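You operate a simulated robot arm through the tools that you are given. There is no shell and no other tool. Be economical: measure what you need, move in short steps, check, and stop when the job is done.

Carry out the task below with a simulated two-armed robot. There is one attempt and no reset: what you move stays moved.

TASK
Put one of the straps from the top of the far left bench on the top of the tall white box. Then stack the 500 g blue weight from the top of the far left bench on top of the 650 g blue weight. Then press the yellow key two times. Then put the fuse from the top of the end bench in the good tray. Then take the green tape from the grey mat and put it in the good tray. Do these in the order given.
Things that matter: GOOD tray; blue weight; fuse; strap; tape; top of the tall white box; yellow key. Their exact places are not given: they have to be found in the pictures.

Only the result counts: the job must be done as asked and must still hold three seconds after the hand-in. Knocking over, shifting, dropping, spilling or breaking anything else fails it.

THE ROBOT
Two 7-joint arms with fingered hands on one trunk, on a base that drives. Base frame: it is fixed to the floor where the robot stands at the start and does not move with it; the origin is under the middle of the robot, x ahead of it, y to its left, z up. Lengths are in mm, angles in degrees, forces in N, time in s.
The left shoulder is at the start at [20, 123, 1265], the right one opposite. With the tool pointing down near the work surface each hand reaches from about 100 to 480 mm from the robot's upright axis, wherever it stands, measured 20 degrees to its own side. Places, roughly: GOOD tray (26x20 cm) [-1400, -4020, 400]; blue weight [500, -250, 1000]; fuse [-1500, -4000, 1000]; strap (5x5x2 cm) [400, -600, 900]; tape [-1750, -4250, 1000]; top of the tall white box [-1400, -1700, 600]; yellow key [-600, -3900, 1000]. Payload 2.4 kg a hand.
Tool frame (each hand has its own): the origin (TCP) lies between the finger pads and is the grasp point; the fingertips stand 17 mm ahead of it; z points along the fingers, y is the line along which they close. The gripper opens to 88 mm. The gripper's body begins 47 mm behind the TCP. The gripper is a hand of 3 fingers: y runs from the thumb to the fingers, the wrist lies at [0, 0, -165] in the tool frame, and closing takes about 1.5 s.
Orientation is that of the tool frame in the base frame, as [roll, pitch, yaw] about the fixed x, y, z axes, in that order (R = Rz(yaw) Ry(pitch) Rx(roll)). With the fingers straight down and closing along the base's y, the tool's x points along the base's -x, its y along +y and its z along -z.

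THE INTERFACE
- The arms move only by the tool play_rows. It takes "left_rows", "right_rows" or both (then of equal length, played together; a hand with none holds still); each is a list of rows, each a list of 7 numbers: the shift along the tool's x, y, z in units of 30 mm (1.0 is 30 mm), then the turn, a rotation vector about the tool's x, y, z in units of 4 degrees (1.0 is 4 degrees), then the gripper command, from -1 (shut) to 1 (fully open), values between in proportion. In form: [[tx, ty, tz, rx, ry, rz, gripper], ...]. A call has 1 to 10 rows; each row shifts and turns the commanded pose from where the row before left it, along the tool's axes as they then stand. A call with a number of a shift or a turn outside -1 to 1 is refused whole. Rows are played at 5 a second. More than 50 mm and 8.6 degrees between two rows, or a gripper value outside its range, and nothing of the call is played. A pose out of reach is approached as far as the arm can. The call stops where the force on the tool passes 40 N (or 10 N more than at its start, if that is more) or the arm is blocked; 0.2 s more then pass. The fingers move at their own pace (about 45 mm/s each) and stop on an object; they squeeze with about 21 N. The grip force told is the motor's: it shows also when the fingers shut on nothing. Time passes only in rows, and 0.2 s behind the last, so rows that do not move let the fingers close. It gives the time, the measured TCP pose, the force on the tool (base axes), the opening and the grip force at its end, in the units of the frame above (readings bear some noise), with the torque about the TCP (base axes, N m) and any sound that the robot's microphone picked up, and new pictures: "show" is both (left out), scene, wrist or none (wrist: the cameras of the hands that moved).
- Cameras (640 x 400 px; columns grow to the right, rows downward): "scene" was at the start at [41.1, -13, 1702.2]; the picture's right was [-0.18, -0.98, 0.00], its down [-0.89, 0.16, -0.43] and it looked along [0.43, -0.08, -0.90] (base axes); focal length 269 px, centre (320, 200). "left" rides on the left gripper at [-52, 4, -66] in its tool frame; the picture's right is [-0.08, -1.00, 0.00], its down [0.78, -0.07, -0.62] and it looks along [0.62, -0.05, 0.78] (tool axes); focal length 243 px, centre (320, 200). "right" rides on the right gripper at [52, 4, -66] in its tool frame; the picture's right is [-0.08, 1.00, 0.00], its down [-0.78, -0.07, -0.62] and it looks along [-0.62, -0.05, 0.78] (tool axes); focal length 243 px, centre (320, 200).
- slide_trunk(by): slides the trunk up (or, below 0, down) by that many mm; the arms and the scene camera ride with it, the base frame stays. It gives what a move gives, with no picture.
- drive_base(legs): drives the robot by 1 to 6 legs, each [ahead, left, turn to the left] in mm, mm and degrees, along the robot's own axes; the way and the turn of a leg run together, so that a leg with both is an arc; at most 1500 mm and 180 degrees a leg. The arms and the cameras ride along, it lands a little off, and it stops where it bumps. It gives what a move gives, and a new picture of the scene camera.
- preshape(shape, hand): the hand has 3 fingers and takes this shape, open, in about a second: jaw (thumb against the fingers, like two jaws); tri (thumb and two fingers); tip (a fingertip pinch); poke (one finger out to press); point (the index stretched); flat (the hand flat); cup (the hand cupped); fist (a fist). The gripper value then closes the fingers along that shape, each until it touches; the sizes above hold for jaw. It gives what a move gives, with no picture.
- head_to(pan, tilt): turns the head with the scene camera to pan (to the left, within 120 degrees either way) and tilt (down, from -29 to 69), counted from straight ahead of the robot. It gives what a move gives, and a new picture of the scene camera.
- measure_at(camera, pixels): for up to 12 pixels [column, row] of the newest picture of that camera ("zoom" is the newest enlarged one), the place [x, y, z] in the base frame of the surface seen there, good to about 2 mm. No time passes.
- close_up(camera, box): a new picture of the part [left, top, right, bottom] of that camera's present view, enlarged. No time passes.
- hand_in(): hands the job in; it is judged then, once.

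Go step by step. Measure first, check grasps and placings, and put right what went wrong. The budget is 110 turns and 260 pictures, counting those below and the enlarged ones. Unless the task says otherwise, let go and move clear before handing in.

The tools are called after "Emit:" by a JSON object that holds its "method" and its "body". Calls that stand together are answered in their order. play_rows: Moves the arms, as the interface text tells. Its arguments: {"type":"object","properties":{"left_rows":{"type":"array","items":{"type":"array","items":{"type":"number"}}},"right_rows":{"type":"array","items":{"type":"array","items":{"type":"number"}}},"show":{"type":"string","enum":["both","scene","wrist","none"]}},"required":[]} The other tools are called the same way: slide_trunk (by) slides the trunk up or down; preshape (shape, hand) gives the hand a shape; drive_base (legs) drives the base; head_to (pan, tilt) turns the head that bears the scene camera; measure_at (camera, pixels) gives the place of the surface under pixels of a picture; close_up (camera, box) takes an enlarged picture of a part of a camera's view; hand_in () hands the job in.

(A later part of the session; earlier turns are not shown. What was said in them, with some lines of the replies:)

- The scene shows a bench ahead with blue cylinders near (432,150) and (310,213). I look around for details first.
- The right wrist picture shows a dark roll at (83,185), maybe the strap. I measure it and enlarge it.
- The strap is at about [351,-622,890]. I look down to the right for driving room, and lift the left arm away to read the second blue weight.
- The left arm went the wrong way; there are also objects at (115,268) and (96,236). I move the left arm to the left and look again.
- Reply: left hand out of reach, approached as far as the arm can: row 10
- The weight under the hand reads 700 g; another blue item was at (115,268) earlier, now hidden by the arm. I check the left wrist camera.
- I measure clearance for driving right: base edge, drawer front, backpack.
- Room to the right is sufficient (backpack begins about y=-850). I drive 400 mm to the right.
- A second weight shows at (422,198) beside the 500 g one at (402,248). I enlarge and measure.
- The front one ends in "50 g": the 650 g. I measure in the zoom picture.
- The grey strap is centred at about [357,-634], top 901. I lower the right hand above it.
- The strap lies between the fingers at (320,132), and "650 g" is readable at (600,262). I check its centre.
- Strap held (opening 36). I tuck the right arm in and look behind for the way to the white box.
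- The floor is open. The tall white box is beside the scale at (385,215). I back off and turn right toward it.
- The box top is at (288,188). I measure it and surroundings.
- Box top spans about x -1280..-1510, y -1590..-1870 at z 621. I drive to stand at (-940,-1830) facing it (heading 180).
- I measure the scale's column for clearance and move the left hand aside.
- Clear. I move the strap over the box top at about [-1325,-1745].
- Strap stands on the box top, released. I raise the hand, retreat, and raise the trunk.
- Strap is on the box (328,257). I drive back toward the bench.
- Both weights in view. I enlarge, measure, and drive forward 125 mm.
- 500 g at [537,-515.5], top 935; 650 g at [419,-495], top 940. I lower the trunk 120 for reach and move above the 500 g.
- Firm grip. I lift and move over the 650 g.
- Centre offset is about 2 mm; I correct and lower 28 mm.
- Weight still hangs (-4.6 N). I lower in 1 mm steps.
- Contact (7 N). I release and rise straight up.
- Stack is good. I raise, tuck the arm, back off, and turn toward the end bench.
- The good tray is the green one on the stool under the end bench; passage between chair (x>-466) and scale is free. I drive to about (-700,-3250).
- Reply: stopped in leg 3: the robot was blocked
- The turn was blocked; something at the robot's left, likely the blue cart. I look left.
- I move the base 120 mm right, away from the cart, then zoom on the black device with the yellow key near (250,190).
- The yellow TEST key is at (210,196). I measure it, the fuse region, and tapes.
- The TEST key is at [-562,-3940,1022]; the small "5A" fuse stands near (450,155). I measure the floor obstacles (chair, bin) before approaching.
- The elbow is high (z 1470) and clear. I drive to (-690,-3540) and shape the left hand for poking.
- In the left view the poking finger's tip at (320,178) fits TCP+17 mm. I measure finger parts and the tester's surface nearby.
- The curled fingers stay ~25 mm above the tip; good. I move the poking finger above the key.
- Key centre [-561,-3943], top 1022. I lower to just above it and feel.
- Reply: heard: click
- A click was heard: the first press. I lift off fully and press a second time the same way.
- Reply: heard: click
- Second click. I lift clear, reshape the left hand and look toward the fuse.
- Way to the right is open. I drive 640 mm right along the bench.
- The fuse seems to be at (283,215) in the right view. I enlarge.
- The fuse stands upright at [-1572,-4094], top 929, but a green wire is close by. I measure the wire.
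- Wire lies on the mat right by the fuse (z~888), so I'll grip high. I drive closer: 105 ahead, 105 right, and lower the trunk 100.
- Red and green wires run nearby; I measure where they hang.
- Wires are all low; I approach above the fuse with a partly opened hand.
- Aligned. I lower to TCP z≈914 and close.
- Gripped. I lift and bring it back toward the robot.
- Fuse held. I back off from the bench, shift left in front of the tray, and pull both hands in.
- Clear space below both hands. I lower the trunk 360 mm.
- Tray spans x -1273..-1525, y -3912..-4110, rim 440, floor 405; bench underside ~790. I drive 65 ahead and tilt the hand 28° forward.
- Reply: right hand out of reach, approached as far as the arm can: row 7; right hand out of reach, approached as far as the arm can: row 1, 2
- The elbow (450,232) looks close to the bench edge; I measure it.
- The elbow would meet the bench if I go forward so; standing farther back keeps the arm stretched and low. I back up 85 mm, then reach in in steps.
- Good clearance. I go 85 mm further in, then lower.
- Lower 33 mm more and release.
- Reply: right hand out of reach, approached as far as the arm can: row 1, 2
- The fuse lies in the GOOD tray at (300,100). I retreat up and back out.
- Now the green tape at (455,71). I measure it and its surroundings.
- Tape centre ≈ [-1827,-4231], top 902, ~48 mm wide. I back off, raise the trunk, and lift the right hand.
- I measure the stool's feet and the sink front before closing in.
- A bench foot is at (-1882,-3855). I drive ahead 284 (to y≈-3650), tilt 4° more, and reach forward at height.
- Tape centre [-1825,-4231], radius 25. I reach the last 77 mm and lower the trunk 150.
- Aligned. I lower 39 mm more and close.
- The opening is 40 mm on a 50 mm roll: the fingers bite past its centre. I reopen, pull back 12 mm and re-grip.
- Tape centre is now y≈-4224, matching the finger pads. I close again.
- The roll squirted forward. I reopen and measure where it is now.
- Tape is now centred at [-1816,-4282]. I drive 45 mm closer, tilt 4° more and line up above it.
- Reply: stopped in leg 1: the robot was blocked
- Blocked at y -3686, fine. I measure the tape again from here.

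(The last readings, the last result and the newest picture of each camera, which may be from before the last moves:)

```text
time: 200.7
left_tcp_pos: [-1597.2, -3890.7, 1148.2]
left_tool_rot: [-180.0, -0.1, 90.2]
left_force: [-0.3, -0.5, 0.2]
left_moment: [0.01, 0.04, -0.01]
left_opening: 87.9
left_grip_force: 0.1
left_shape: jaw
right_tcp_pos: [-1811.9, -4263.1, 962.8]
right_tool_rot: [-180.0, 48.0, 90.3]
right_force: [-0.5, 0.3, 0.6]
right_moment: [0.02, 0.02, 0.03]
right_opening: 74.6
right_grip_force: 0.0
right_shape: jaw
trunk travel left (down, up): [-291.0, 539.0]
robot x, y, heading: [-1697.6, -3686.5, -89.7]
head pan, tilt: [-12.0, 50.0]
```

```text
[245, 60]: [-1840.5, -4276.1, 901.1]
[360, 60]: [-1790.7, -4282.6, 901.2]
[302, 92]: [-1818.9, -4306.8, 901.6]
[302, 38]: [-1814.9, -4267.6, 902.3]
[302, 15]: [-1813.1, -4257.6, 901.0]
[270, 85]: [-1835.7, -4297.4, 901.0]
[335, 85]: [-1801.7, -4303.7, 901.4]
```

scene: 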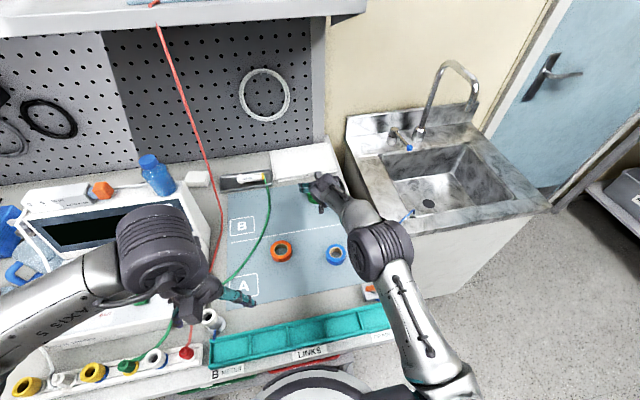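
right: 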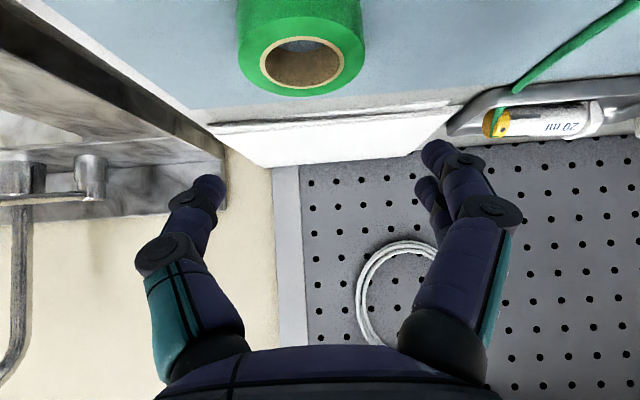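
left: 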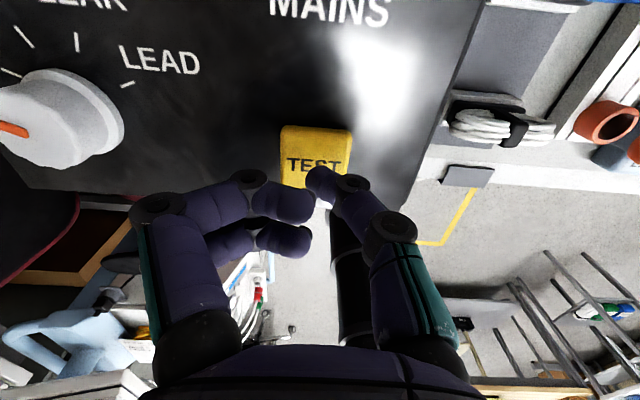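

Emit:
{"method": "play_rows", "body": {"right_rows": [[-0.31, -0.1, 0.345, 0, 0, 0, 0.7], [0, 0, 0, 0, 0, 0, 0.7]], "show": "none"}}

Emit:
{"method": "slide_trunk", "body": {"by": -60}}

Emit:
{"method": "play_rows", "body": {"right_rows": [[0, 0, 0, 0, 0, 0, 0.3], [0, 0, 0, 0, 0, 0, 0.3]], "show": "wrist"}}

Emit:
{"method": "measure_at", "body": {"camera": "right", "pixels": [[318, 170], [318, 150], [318, 190], [320, 204], [260, 175], [380, 175]]}}

```text
time: 201.3
left_tcp_pos: [-1596.6, -3891.6, 1147.7]
left_tool_rot: [180.0, 0.0, 90.3]
left_force: [0.0, 0.1, 0.1]
left_moment: [0.02, 0.01, -0.02]
left_opening: 87.9
left_grip_force: 0.0
left_shape: jaw
right_tcp_pos: [-1814.8, -4276.9, 963.0]
right_tool_rot: [-180.0, 48.0, 90.3]
right_force: [-0.8, 0.3, 0.3]
right_moment: [0.03, 0.02, -0.02]
right_opening: 74.7
right_grip_force: 0.1
right_shape: jaw
trunk travel left (down, up): [-291.0, 539.0]
robot x, y, heading: [-1700.1, -3682.8, -89.8]
head pan, tilt: [-12.0, 50.0]
```

```text
time: 202.3
left_tcp_pos: [-1596.4, -3891.2, 1088.9]
left_tool_rot: [-180.0, 0.0, 90.2]
left_force: [-0.3, 0.2, -0.2]
left_moment: [0.04, 0.02, 0.03]
left_opening: 87.7
left_grip_force: 0.1
left_shape: jaw
right_tcp_pos: [-1814.6, -4276.4, 903.6]
right_tool_rot: [-180.0, 48.0, 90.4]
right_force: [0.1, 0.7, -0.5]
right_moment: [0.01, -0.02, -0.02]
right_opening: 74.5
right_grip_force: 0.1
right_shape: jaw
trunk travel left (down, up): [-231.0, 599.0]
robot x, y, heading: [-1706.3, -3689.4, -89.5]
head pan, tilt: [-12.0, 50.0]
```

```text
time: 202.9
left_tcp_pos: [-1595.8, -3892.1, 1088.8]
left_tool_rot: [-180.0, 0.1, 90.2]
left_force: [0.3, 0.5, 0.1]
left_moment: [0.02, 0.01, -0.01]
left_opening: 87.6
left_grip_force: 0.1
left_shape: jaw
right_tcp_pos: [-1815.1, -4275.9, 903.6]
right_tool_rot: [179.9, 47.9, 90.4]
right_force: [-0.1, 0.5, -0.1]
right_moment: [0.0, -0.02, -0.03]
right_opening: 57.5
right_grip_force: 0.0
right_shape: jaw
trunk travel left (down, up): [-231.0, 599.0]
robot x, y, heading: [-1698.9, -3684.3, -89.8]
head pan, tilt: [-12.0, 50.0]
```

right: 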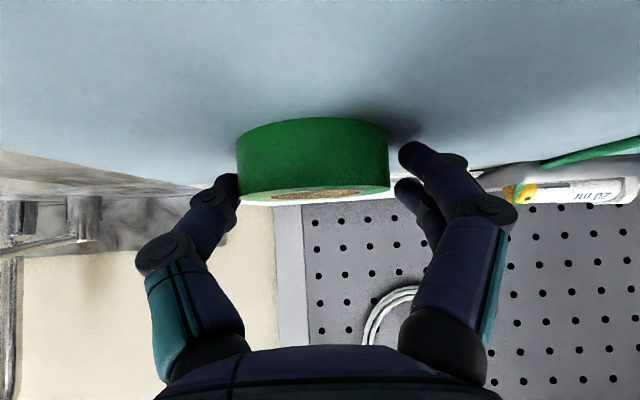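

```text
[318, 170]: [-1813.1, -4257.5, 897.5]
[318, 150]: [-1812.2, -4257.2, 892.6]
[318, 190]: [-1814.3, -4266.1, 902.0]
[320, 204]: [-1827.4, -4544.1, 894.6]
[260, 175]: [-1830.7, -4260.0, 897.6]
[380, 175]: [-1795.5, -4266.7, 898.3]
```

Emit:
{"method": "play_rows", "body": {"right_rows": [[0, 0, 0, 0, 0, 0, -0.2], [0, 0, 0, 0, 0, 0, -1], [0, 0, 0, 0, 0, 0, -1], [0, 0, 0, 0, 0, 0, -1], [0, 0, 0, 0, 0, 0, -1]], "show": "wrist"}}

```text
time: 204.1
left_tcp_pos: [-1596.9, -3890.7, 1088.5]
left_tool_rot: [180.0, 0.0, 90.3]
left_force: [0.4, -0.6, -0.5]
left_moment: [0.01, -0.01, -0.01]
left_opening: 87.9
left_grip_force: 0.1
left_shape: jaw
right_tcp_pos: [-1814.7, -4276.6, 903.3]
right_tool_rot: [179.9, 48.0, 90.2]
right_force: [-0.6, 0.1, -0.3]
right_moment: [0.0, 0.03, 0.01]
right_opening: 44.2
right_grip_force: 21.2
right_shape: jaw
trunk travel left (down, up): [-231.0, 599.0]
robot x, y, heading: [-1700.9, -3683.4, -89.6]
head pan, tilt: [-12.0, 50.0]
```

right: 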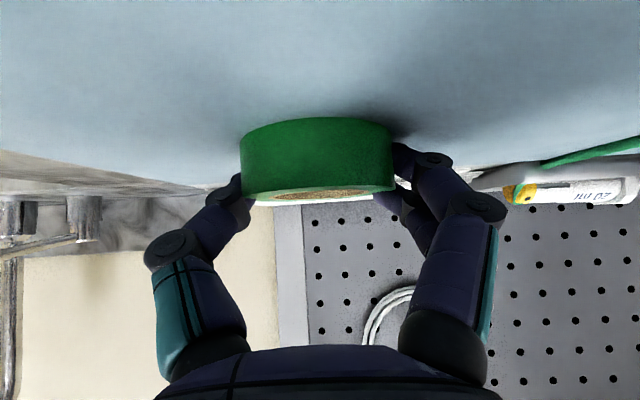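

Opening 44 on the 50 mm roll matches the earlier strap grip (36 on 41). I lift with the trunk and check.

Emit:
{"method": "slide_trunk", "body": {"by": 60}}

Emit:
{"method": "close_up", "body": {"camera": "right", "box": [0, 0, 640, 400]}}

```text
time: 205.1
left_tcp_pos: [-1595.8, -3891.6, 1148.7]
left_tool_rot: [180.0, 0.0, 90.3]
left_force: [0.2, -0.1, 0.2]
left_moment: [0.03, 0.01, 0.01]
left_opening: 87.7
left_grip_force: 0.1
left_shape: jaw
right_tcp_pos: [-1814.7, -4277.8, 963.3]
right_tool_rot: [179.9, 48.0, 90.3]
right_force: [0.2, -0.1, -1.2]
right_moment: [0.01, 0.01, 0.01]
right_opening: 44.3
right_grip_force: 20.3
right_shape: jaw
trunk travel left (down, up): [-291.0, 539.0]
robot x, y, heading: [-1698.0, -3687.2, -89.6]
head pan, tilt: [-12.0, 50.0]
```

```text
1.00 times, centred on (320, 200) of right (not enlarged: the box is as wide or as high as the picture)
```

zoom: 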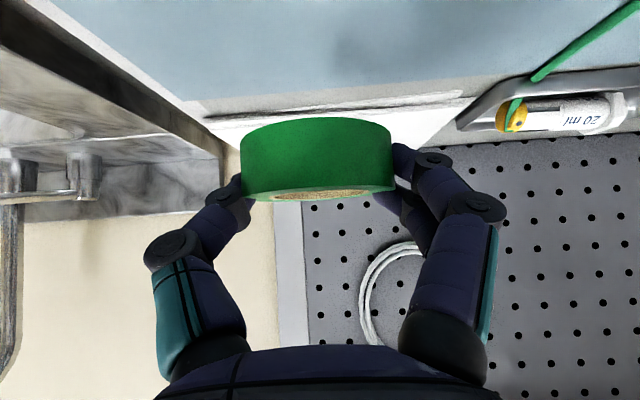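

Tape held. I raise, back away, and go in front of the tray again.

Emit:
{"method": "slide_trunk", "body": {"by": 150}}

Emit:
{"method": "drive_base", "body": {"legs": [[-350, 0, -0.4], [0, 415, 0]]}}

Emit:
{"method": "play_rows", "body": {"right_rows": [[0.669, 0, -0.743, 0, 1, 0, -1], [0.72, 0, -0.695, 0, 1, 0, -1], [0.766, 0, -0.643, 0, 1, 0, -1], [0.81, 0, -0.588, 0, 1, 0, -1], [0.85, 0, -0.53, 0, 1, 0, -1], [0.883, 0, -0.469, 0, 0, 0, -1], [0.883, 0, -0.469, 0, 0, 0, -1], [0.883, 0, -0.469, 0, 0, 0, -1]], "show": "scene"}}

Emit:
{"method": "close_up", "body": {"camera": "scene", "box": [220, 180, 460, 330]}}

```text
time: 206.8
left_tcp_pos: [-1596.3, -3890.9, 1298.1]
left_tool_rot: [180.0, 0.0, 90.2]
left_force: [0.0, -0.3, -0.7]
left_moment: [0.04, -0.02, 0.01]
left_opening: 88.0
left_grip_force: 0.1
left_shape: jaw
right_tcp_pos: [-1815.5, -4276.8, 1112.7]
right_tool_rot: [-179.9, 48.0, 90.4]
right_force: [0.0, -0.2, -0.7]
right_moment: [-0.02, -0.04, 0.02]
right_opening: 44.2
right_grip_force: 21.0
right_shape: jaw
trunk travel left (down, up): [-441.0, 389.0]
robot x, y, heading: [-1697.1, -3687.0, -89.6]
head pan, tilt: [-12.0, 50.0]
```

```text
time: 211.3
left_tcp_pos: [-1183.4, -3546.8, 1297.8]
left_tool_rot: [-180.0, 0.0, 89.5]
left_force: [0.4, 1.1, -0.3]
left_moment: [0.0, 0.02, 0.06]
left_opening: 87.8
left_grip_force: 0.0
left_shape: jaw
right_tcp_pos: [-1407.2, -3929.8, 1113.4]
right_tool_rot: [180.0, 48.0, 89.6]
right_force: [0.1, 0.1, -0.2]
right_moment: [0.01, -0.01, 0.0]
right_opening: 44.0
right_grip_force: 21.0
right_shape: jaw
trunk travel left (down, up): [-441.0, 389.0]
robot x, y, heading: [-1288.6, -3334.0, -90.5]
head pan, tilt: [-12.0, 50.0]
```

scene: 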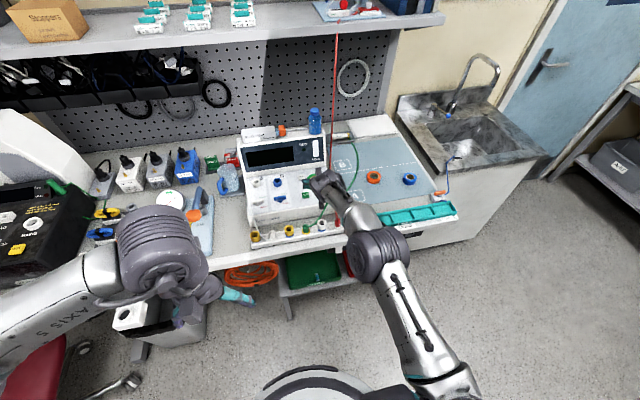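

```text
time: 213.1
left_tcp_pos: [-1185.4, -3544.5, 1297.7]
left_tool_rot: [179.9, 0.0, 89.6]
left_force: [0.8, -0.8, -0.7]
left_moment: [-0.01, 0.01, 0.0]
left_opening: 87.9
left_grip_force: 0.0
left_shape: jaw
right_tcp_pos: [-1407.4, -3689.1, 1113.1]
right_tool_rot: [-180.0, 28.1, 89.7]
right_force: [0.0, -0.3, 0.0]
right_moment: [0.0, -0.01, -0.02]
right_opening: 43.5
right_grip_force: 21.1
right_shape: jaw
trunk travel left (down, up): [-441.0, 389.0]
robot x, y, heading: [-1287.6, -3337.7, -90.1]
head pan, tilt: [-12.0, 50.0]
```

scene: 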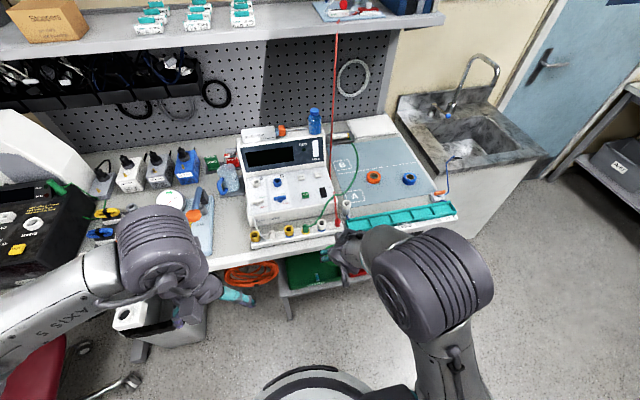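

```text
2.67 times, centred on (340, 255) of scene
```

zoom: 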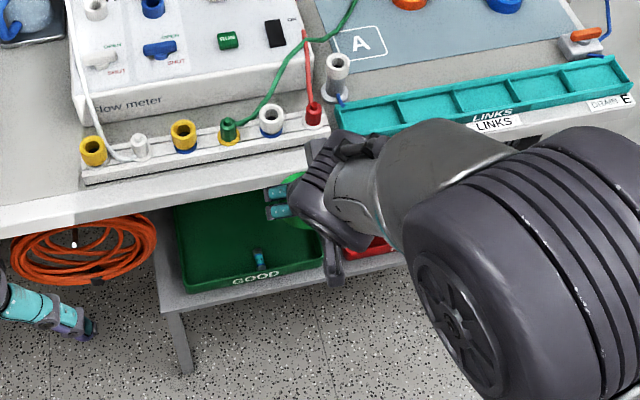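

The fuse lies in the GOOD tray at zoom (258,258). I measure it and lower the trunk.

Emit:
{"method": "measure_at", "body": {"camera": "zoom", "pixels": [[258, 250], [260, 265], [185, 290], [320, 265], [180, 215], [230, 240]]}}

Emit:
{"method": "slide_trunk", "body": {"by": -400}}

Emit:
{"method": "head_to", "body": {"pan": -10, "tilt": 50}}

```text
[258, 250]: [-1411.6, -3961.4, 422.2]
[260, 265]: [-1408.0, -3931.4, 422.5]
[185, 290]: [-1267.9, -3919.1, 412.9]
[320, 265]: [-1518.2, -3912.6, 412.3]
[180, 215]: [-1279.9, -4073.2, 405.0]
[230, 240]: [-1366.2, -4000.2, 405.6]
```

```text
time: 216.9
left_tcp_pos: [-1185.5, -3546.5, 897.3]
left_tool_rot: [180.0, 0.0, 89.6]
left_force: [0.2, 0.5, -0.8]
left_moment: [0.01, -0.02, 0.01]
left_opening: 87.9
left_grip_force: 0.1
left_shape: jaw
right_tcp_pos: [-1406.6, -3690.9, 713.4]
right_tool_rot: [179.9, 28.0, 89.6]
right_force: [-0.2, 0.0, -1.1]
right_moment: [0.02, 0.01, 0.04]
right_opening: 43.8
right_grip_force: 20.5
right_shape: jaw
trunk travel left (down, up): [-41.0, 789.0]
robot x, y, heading: [-1287.6, -3336.7, -90.4]
head pan, tilt: [-12.0, 50.0]
```

```text
time: 217.5
left_tcp_pos: [-1185.5, -3546.4, 897.2]
left_tool_rot: [-180.0, 0.0, 89.6]
left_force: [0.5, 0.0, 0.6]
left_moment: [0.0, -0.02, -0.02]
left_opening: 88.0
left_grip_force: 0.0
left_shape: jaw
right_tcp_pos: [-1407.2, -3690.1, 712.5]
right_tool_rot: [-180.0, 28.0, 89.7]
right_force: [-0.5, 0.3, -1.4]
right_moment: [0.0, 0.02, 0.0]
right_opening: 43.9
right_grip_force: 21.4
right_shape: jaw
trunk travel left (down, up): [-41.0, 789.0]
robot x, y, heading: [-1284.2, -3338.7, -90.5]
head pan, tilt: [-10.0, 50.0]
```

scene: 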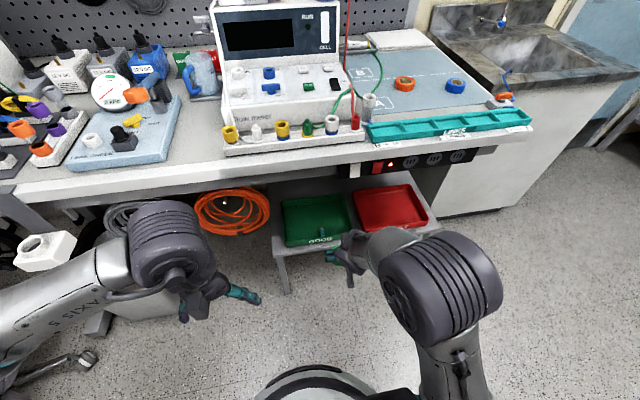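

The fuse lies at x≈-1410, so I'll set the tape at x≈-1345. I drive into place and lower the hand.

Emit:
{"method": "drive_base", "body": {"legs": [[133, 60, 0.4]]}}

Emit:
{"method": "play_rows", "body": {"right_rows": [[0.469, 0, 0.883, 0, 0, 0, -1], [0.469, 0, 0.883, 0, 0, 0, -1], [0.469, 0, 0.883, 0, 0, 0, -1], [0.469, 0, 0.883, 0, 0, 0, -1], [0.469, 0, 0.883, 0, 0, 0, -1], [0.469, 0, 0.883, 0, 0, 0, -1]], "show": "both"}}

```text
time: 218.9
left_tcp_pos: [-1125.0, -3681.6, 898.6]
left_tool_rot: [-179.9, 0.0, 89.9]
left_force: [-0.2, 0.5, 0.2]
left_moment: [-0.03, -0.03, 0.04]
left_opening: 87.9
left_grip_force: 0.0
left_shape: jaw
right_tcp_pos: [-1346.6, -3825.3, 712.4]
right_tool_rot: [-180.0, 28.1, 89.7]
right_force: [0.1, 0.3, -1.2]
right_moment: [-0.02, 0.01, 0.02]
right_opening: 44.0
right_grip_force: 20.9
right_shape: jaw
trunk travel left (down, up): [-41.0, 789.0]
robot x, y, heading: [-1225.7, -3472.1, -90.2]
head pan, tilt: [-10.0, 50.0]
```

scene: 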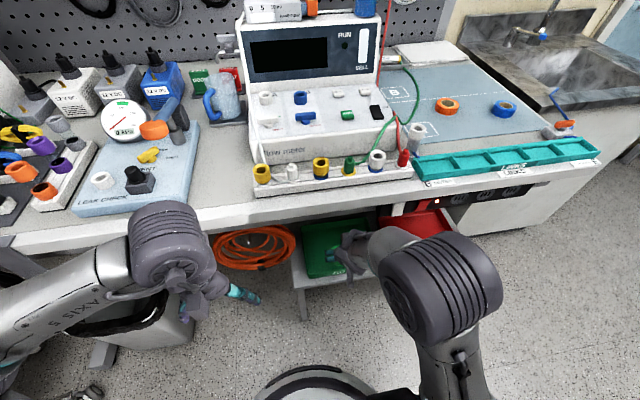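

```text
time: 220.3
left_tcp_pos: [-1124.2, -3681.2, 899.5]
left_tool_rot: [179.9, 0.0, 90.0]
left_force: [0.2, 0.3, -0.7]
left_moment: [-0.03, -0.01, -0.02]
left_opening: 87.9
left_grip_force: 0.0
left_shape: jaw
right_tcp_pos: [-1344.5, -3825.1, 532.8]
right_tool_rot: [180.0, 27.9, 89.9]
right_force: [-0.7, -0.5, -1.3]
right_moment: [-0.01, -0.05, -0.02]
right_opening: 43.8
right_grip_force: 20.5
right_shape: jaw
trunk travel left (down, up): [-41.0, 789.0]
robot x, y, heading: [-1226.3, -3472.9, -90.0]
head pan, tilt: [-10.0, 50.0]
```

scene: 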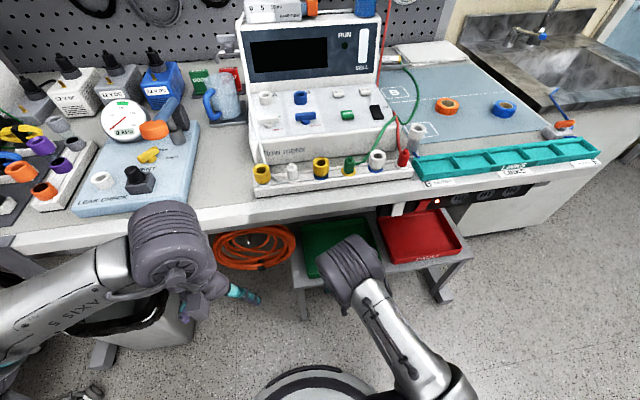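
right: 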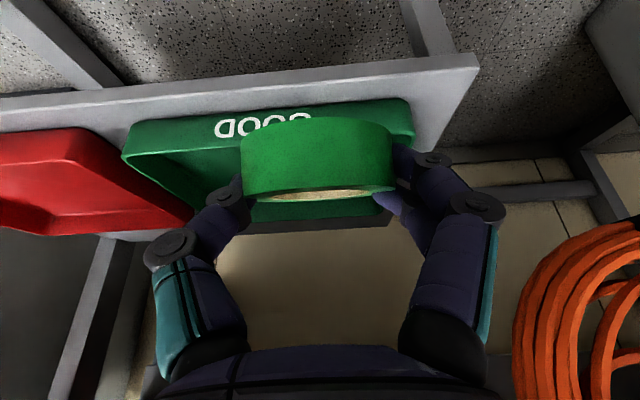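

Good. I reach in 155 mm at this height, then lower toward the tray floor.

Emit:
{"method": "play_rows", "body": {"right_rows": [[-0.895, 0, 0.475, 0, 0, 0, -1], [-0.895, 0, 0.475, 0, 0, 0, -1], [-0.895, 0, 0.475, 0, 0, 0, -1], [-0.895, 0, 0.475, 0, 0, 0, -1], [-0.895, 0, 0.475, 0, 0, 0, -1], [0.39, 0, 0.735, 0, 0, 0, -1], [0.39, 0, 0.735, 0, 0, 0, -1]], "show": "both"}}

```text
time: 221.9
left_tcp_pos: [-1124.9, -3680.9, 897.9]
left_tool_rot: [-180.0, -0.1, 89.9]
left_force: [0.0, -0.4, -0.6]
left_moment: [-0.02, 0.01, 0.0]
left_opening: 87.6
left_grip_force: 0.0
left_shape: jaw
right_tcp_pos: [-1347.6, -3976.7, 483.5]
right_tool_rot: [-180.0, 28.0, 89.9]
right_force: [0.5, -0.1, 0.0]
right_moment: [0.0, -0.01, 0.0]
right_opening: 41.2
right_grip_force: 21.2
right_shape: jaw
trunk travel left (down, up): [-41.0, 789.0]
robot x, y, heading: [-1230.0, -3473.2, -90.2]
head pan, tilt: [-10.0, 50.0]
```

scene: 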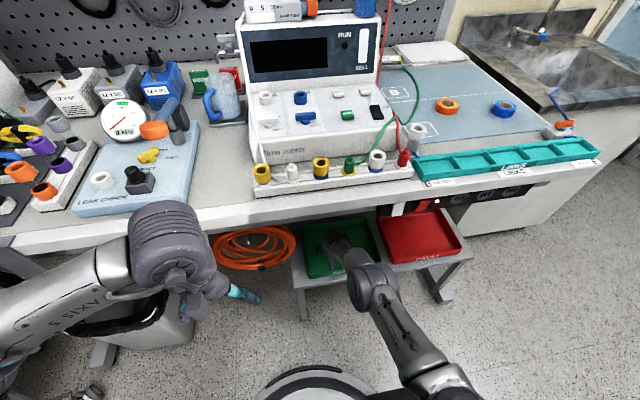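
right: 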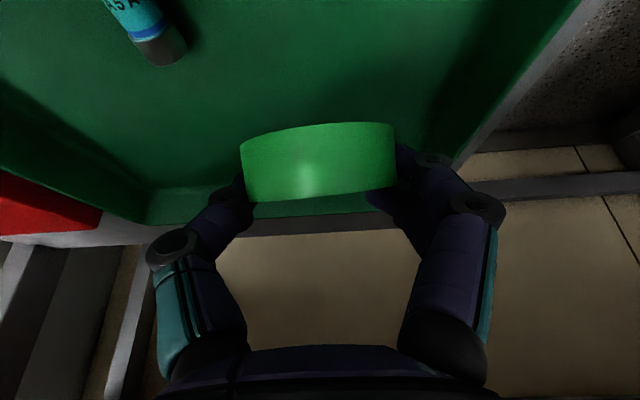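

The roll tilted slightly in the grip (opening 41) but holds. I lower 38 mm more and release.

Emit:
{"method": "play_rows", "body": {"right_rows": [[0.3, 0, 0.56, 0, 0, 0, -1], [0.3, 0, 0.56, 0, 0, 0, -1], [0, 0, 0, 0, 0, 0, -1]], "show": "wrist"}}

Emit:
{"method": "measure_at", "body": {"camera": "right", "pixels": [[320, 130], [320, 160], [320, 190], [320, 110], [200, 130], [320, 210]]}}

```text
time: 222.7
left_tcp_pos: [-1124.7, -3680.4, 898.5]
left_tool_rot: [180.0, 0.0, 89.9]
left_force: [-1.1, -0.7, -0.5]
left_moment: [-0.02, -0.01, -0.03]
left_opening: 87.8
left_grip_force: 0.0
left_shape: jaw
right_tcp_pos: [-1353.1, -3971.7, 454.9]
right_tool_rot: [180.0, 28.1, 89.9]
right_force: [-0.2, 0.3, -1.5]
right_moment: [-0.01, -0.01, 0.01]
right_opening: 41.4
right_grip_force: 21.0
right_shape: jaw
right hand out of reach, approached as far as the arm can: row 1, 2
trunk travel left (down, up): [-41.0, 789.0]
robot x, y, heading: [-1225.4, -3470.7, -90.1]
head pan, tilt: [-10.0, 50.0]
```

right: 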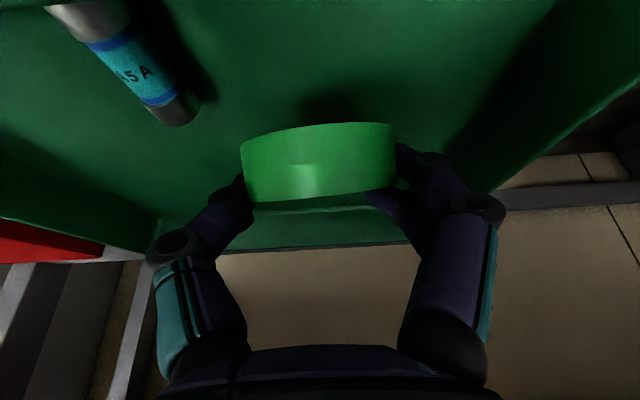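

```text
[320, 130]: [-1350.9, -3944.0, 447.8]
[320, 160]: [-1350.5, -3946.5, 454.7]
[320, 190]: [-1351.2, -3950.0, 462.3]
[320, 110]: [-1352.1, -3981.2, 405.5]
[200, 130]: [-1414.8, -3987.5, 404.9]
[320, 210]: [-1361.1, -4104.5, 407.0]
```

The roll's low side is ~25 mm above the floor; I lower by trunk 23 mm and release.

Emit:
{"method": "slide_trunk", "body": {"by": -23}}

Emit:
{"method": "play_rows", "body": {"right_rows": [[0, 0, 0, 0, 0, 0, 0.1], [0, 0, 0, 0, 0, 0, 0.2], [0, 0, 0, 0, 0, 0, 0.35], [0, 0, 0, 0, 0, 0, 0.35], [0, 0, 0, 0, 0, 0, 0.35]], "show": "wrist"}}

```text
time: 223.4
left_tcp_pos: [-1124.6, -3680.1, 876.3]
left_tool_rot: [-179.9, 0.1, 89.8]
left_force: [-0.6, -0.5, -0.8]
left_moment: [0.01, -0.02, -0.04]
left_opening: 88.2
left_grip_force: 0.1
left_shape: jaw
right_tcp_pos: [-1353.5, -3969.6, 433.5]
right_tool_rot: [180.0, 28.1, 89.9]
right_force: [-0.6, -0.2, 7.2]
right_moment: [-0.23, -0.04, -0.04]
right_opening: 41.5
right_grip_force: 20.7
right_shape: jaw
trunk travel left (down, up): [-18.0, 812.0]
robot x, y, heading: [-1228.9, -3473.3, -90.2]
head pan, tilt: [-10.0, 50.0]
```

```text
time: 224.6
left_tcp_pos: [-1124.3, -3681.7, 876.1]
left_tool_rot: [-180.0, 0.1, 89.8]
left_force: [0.1, 0.1, -0.2]
left_moment: [-0.03, 0.0, 0.0]
left_opening: 88.0
left_grip_force: 0.1
left_shape: jaw
right_tcp_pos: [-1352.8, -3969.4, 432.7]
right_tool_rot: [-180.0, 28.1, 89.9]
right_force: [-0.1, 0.3, -0.9]
right_moment: [0.01, 0.0, -0.02]
right_opening: 59.3
right_grip_force: 0.0
right_shape: jaw
trunk travel left (down, up): [-18.0, 812.0]
robot x, y, heading: [-1226.8, -3471.3, -89.8]
head pan, tilt: [-10.0, 50.0]
```

right: 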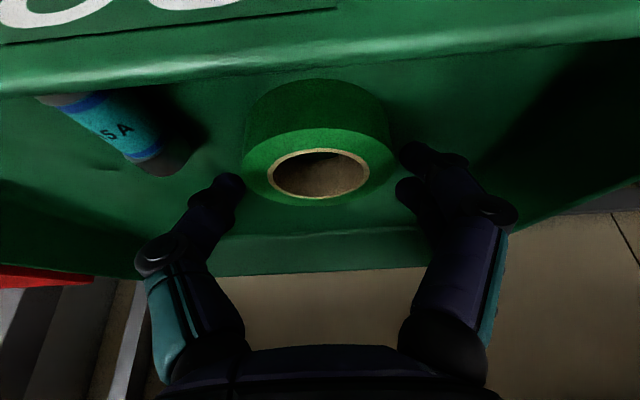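

Tape lies flat in the tray beside the fuse. I retreat up and out.

Emit:
{"method": "play_rows", "body": {"right_rows": [[-0.39, 0, -0.735, 0, 0, 0, 0.35], [-0.39, 0, -0.735, 0, 0, 0, 0.35], [-0.39, 0, -0.735, 0, 0, 0, 0.35], [-0.39, 0, -0.735, 0, 0, 0, 0.35], [-0.39, 0, -0.735, 0, 0, 0, 0.35], [0.846, 0, -0.449, 0, 0, 0, 0.3], [0.846, 0, -0.449, 0, 0, 0, 0.3], [0.846, 0, -0.449, 0, 0, 0, 0.3], [0.846, 0, -0.449, 0, 0, 0, 0.3], [0.846, 0, -0.449, 0, 0, 0, 0.3]], "show": "none"}}

Emit:
{"method": "drive_base", "body": {"legs": [[-150, 0, 0]]}}

Emit:
{"method": "close_up", "body": {"camera": "scene", "box": [220, 160, 480, 330]}}

```text
time: 226.8
left_tcp_pos: [-1124.3, -3681.0, 874.4]
left_tool_rot: [-179.9, 0.0, 89.9]
left_force: [-0.1, 0.1, 0.5]
left_moment: [0.0, 0.04, 0.02]
left_opening: 87.7
left_grip_force: 0.0
left_shape: jaw
right_tcp_pos: [-1354.3, -3823.6, 559.0]
right_tool_rot: [-179.9, 27.9, 89.7]
right_force: [0.1, 0.5, -0.3]
right_moment: [0.01, -0.04, 0.01]
right_opening: 57.5
right_grip_force: 0.1
right_shape: jaw
trunk travel left (down, up): [-18.0, 812.0]
robot x, y, heading: [-1229.6, -3472.1, -90.3]
head pan, tilt: [-10.0, 50.0]
```

```text
time: 228.1
left_tcp_pos: [-1123.9, -3531.1, 875.2]
left_tool_rot: [180.0, 0.0, 89.8]
left_force: [-0.6, -0.4, 0.1]
left_moment: [0.02, 0.03, 0.03]
left_opening: 88.0
left_grip_force: 0.1
left_shape: jaw
right_tcp_pos: [-1353.2, -3672.4, 558.5]
right_tool_rot: [-180.0, 28.0, 89.9]
right_force: [-0.6, 1.2, -0.2]
right_moment: [0.02, 0.01, -0.02]
right_opening: 57.4
right_grip_force: 0.1
right_shape: jaw
trunk travel left (down, up): [-18.0, 812.0]
robot x, y, heading: [-1228.6, -3324.6, -90.0]
head pan, tilt: [-10.0, 50.0]
```

scene: 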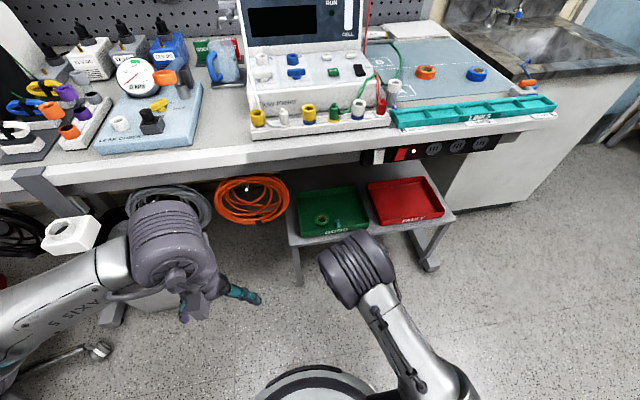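

```text
2.35 times, centred on (350, 245) of scene
```

zoom: 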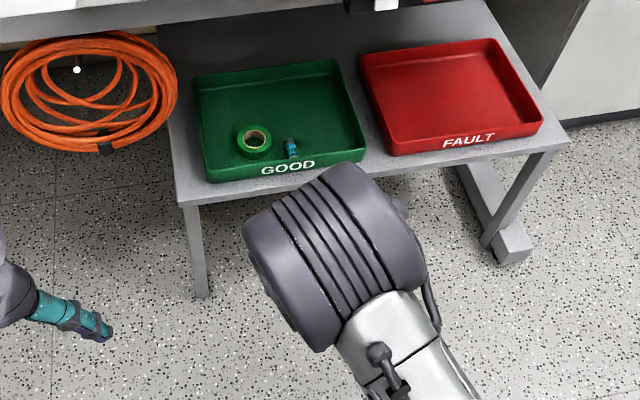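

Both fuse and tape rest in the GOOD tray (zoom (290,148) and (255,140)), and both hands are clear. I hand in.

Emit:
{"method": "hand_in", "body": {}}

```text
The job is handed in.
```

I did all five steps in the order given and handed the job in; the hand-in returned no verdict.

- **Strap:** the dark grey strap from the far left bench is on top of the tall white box.
- **Weights:** the 500 g blue weight is stacked on the 650 g one, and it stayed up after I let go.
- **Yellow key:** I pressed the yellow TEST key twice and heard a click each time.
- **Fuse and tape:** the 5 A fuse and the green tape are both in the GOOD tray. I released the tape beside the fuse after it slipped out of the grip once on the mat.

Two things could count against it. The robot base was blocked twice at low speed: once probably against the blue cart, and once near the end bench, by the stool that holds the GOOD tray or the bench foot. I saw no sign that anything moved, but I did not measure the cart or the stool again.
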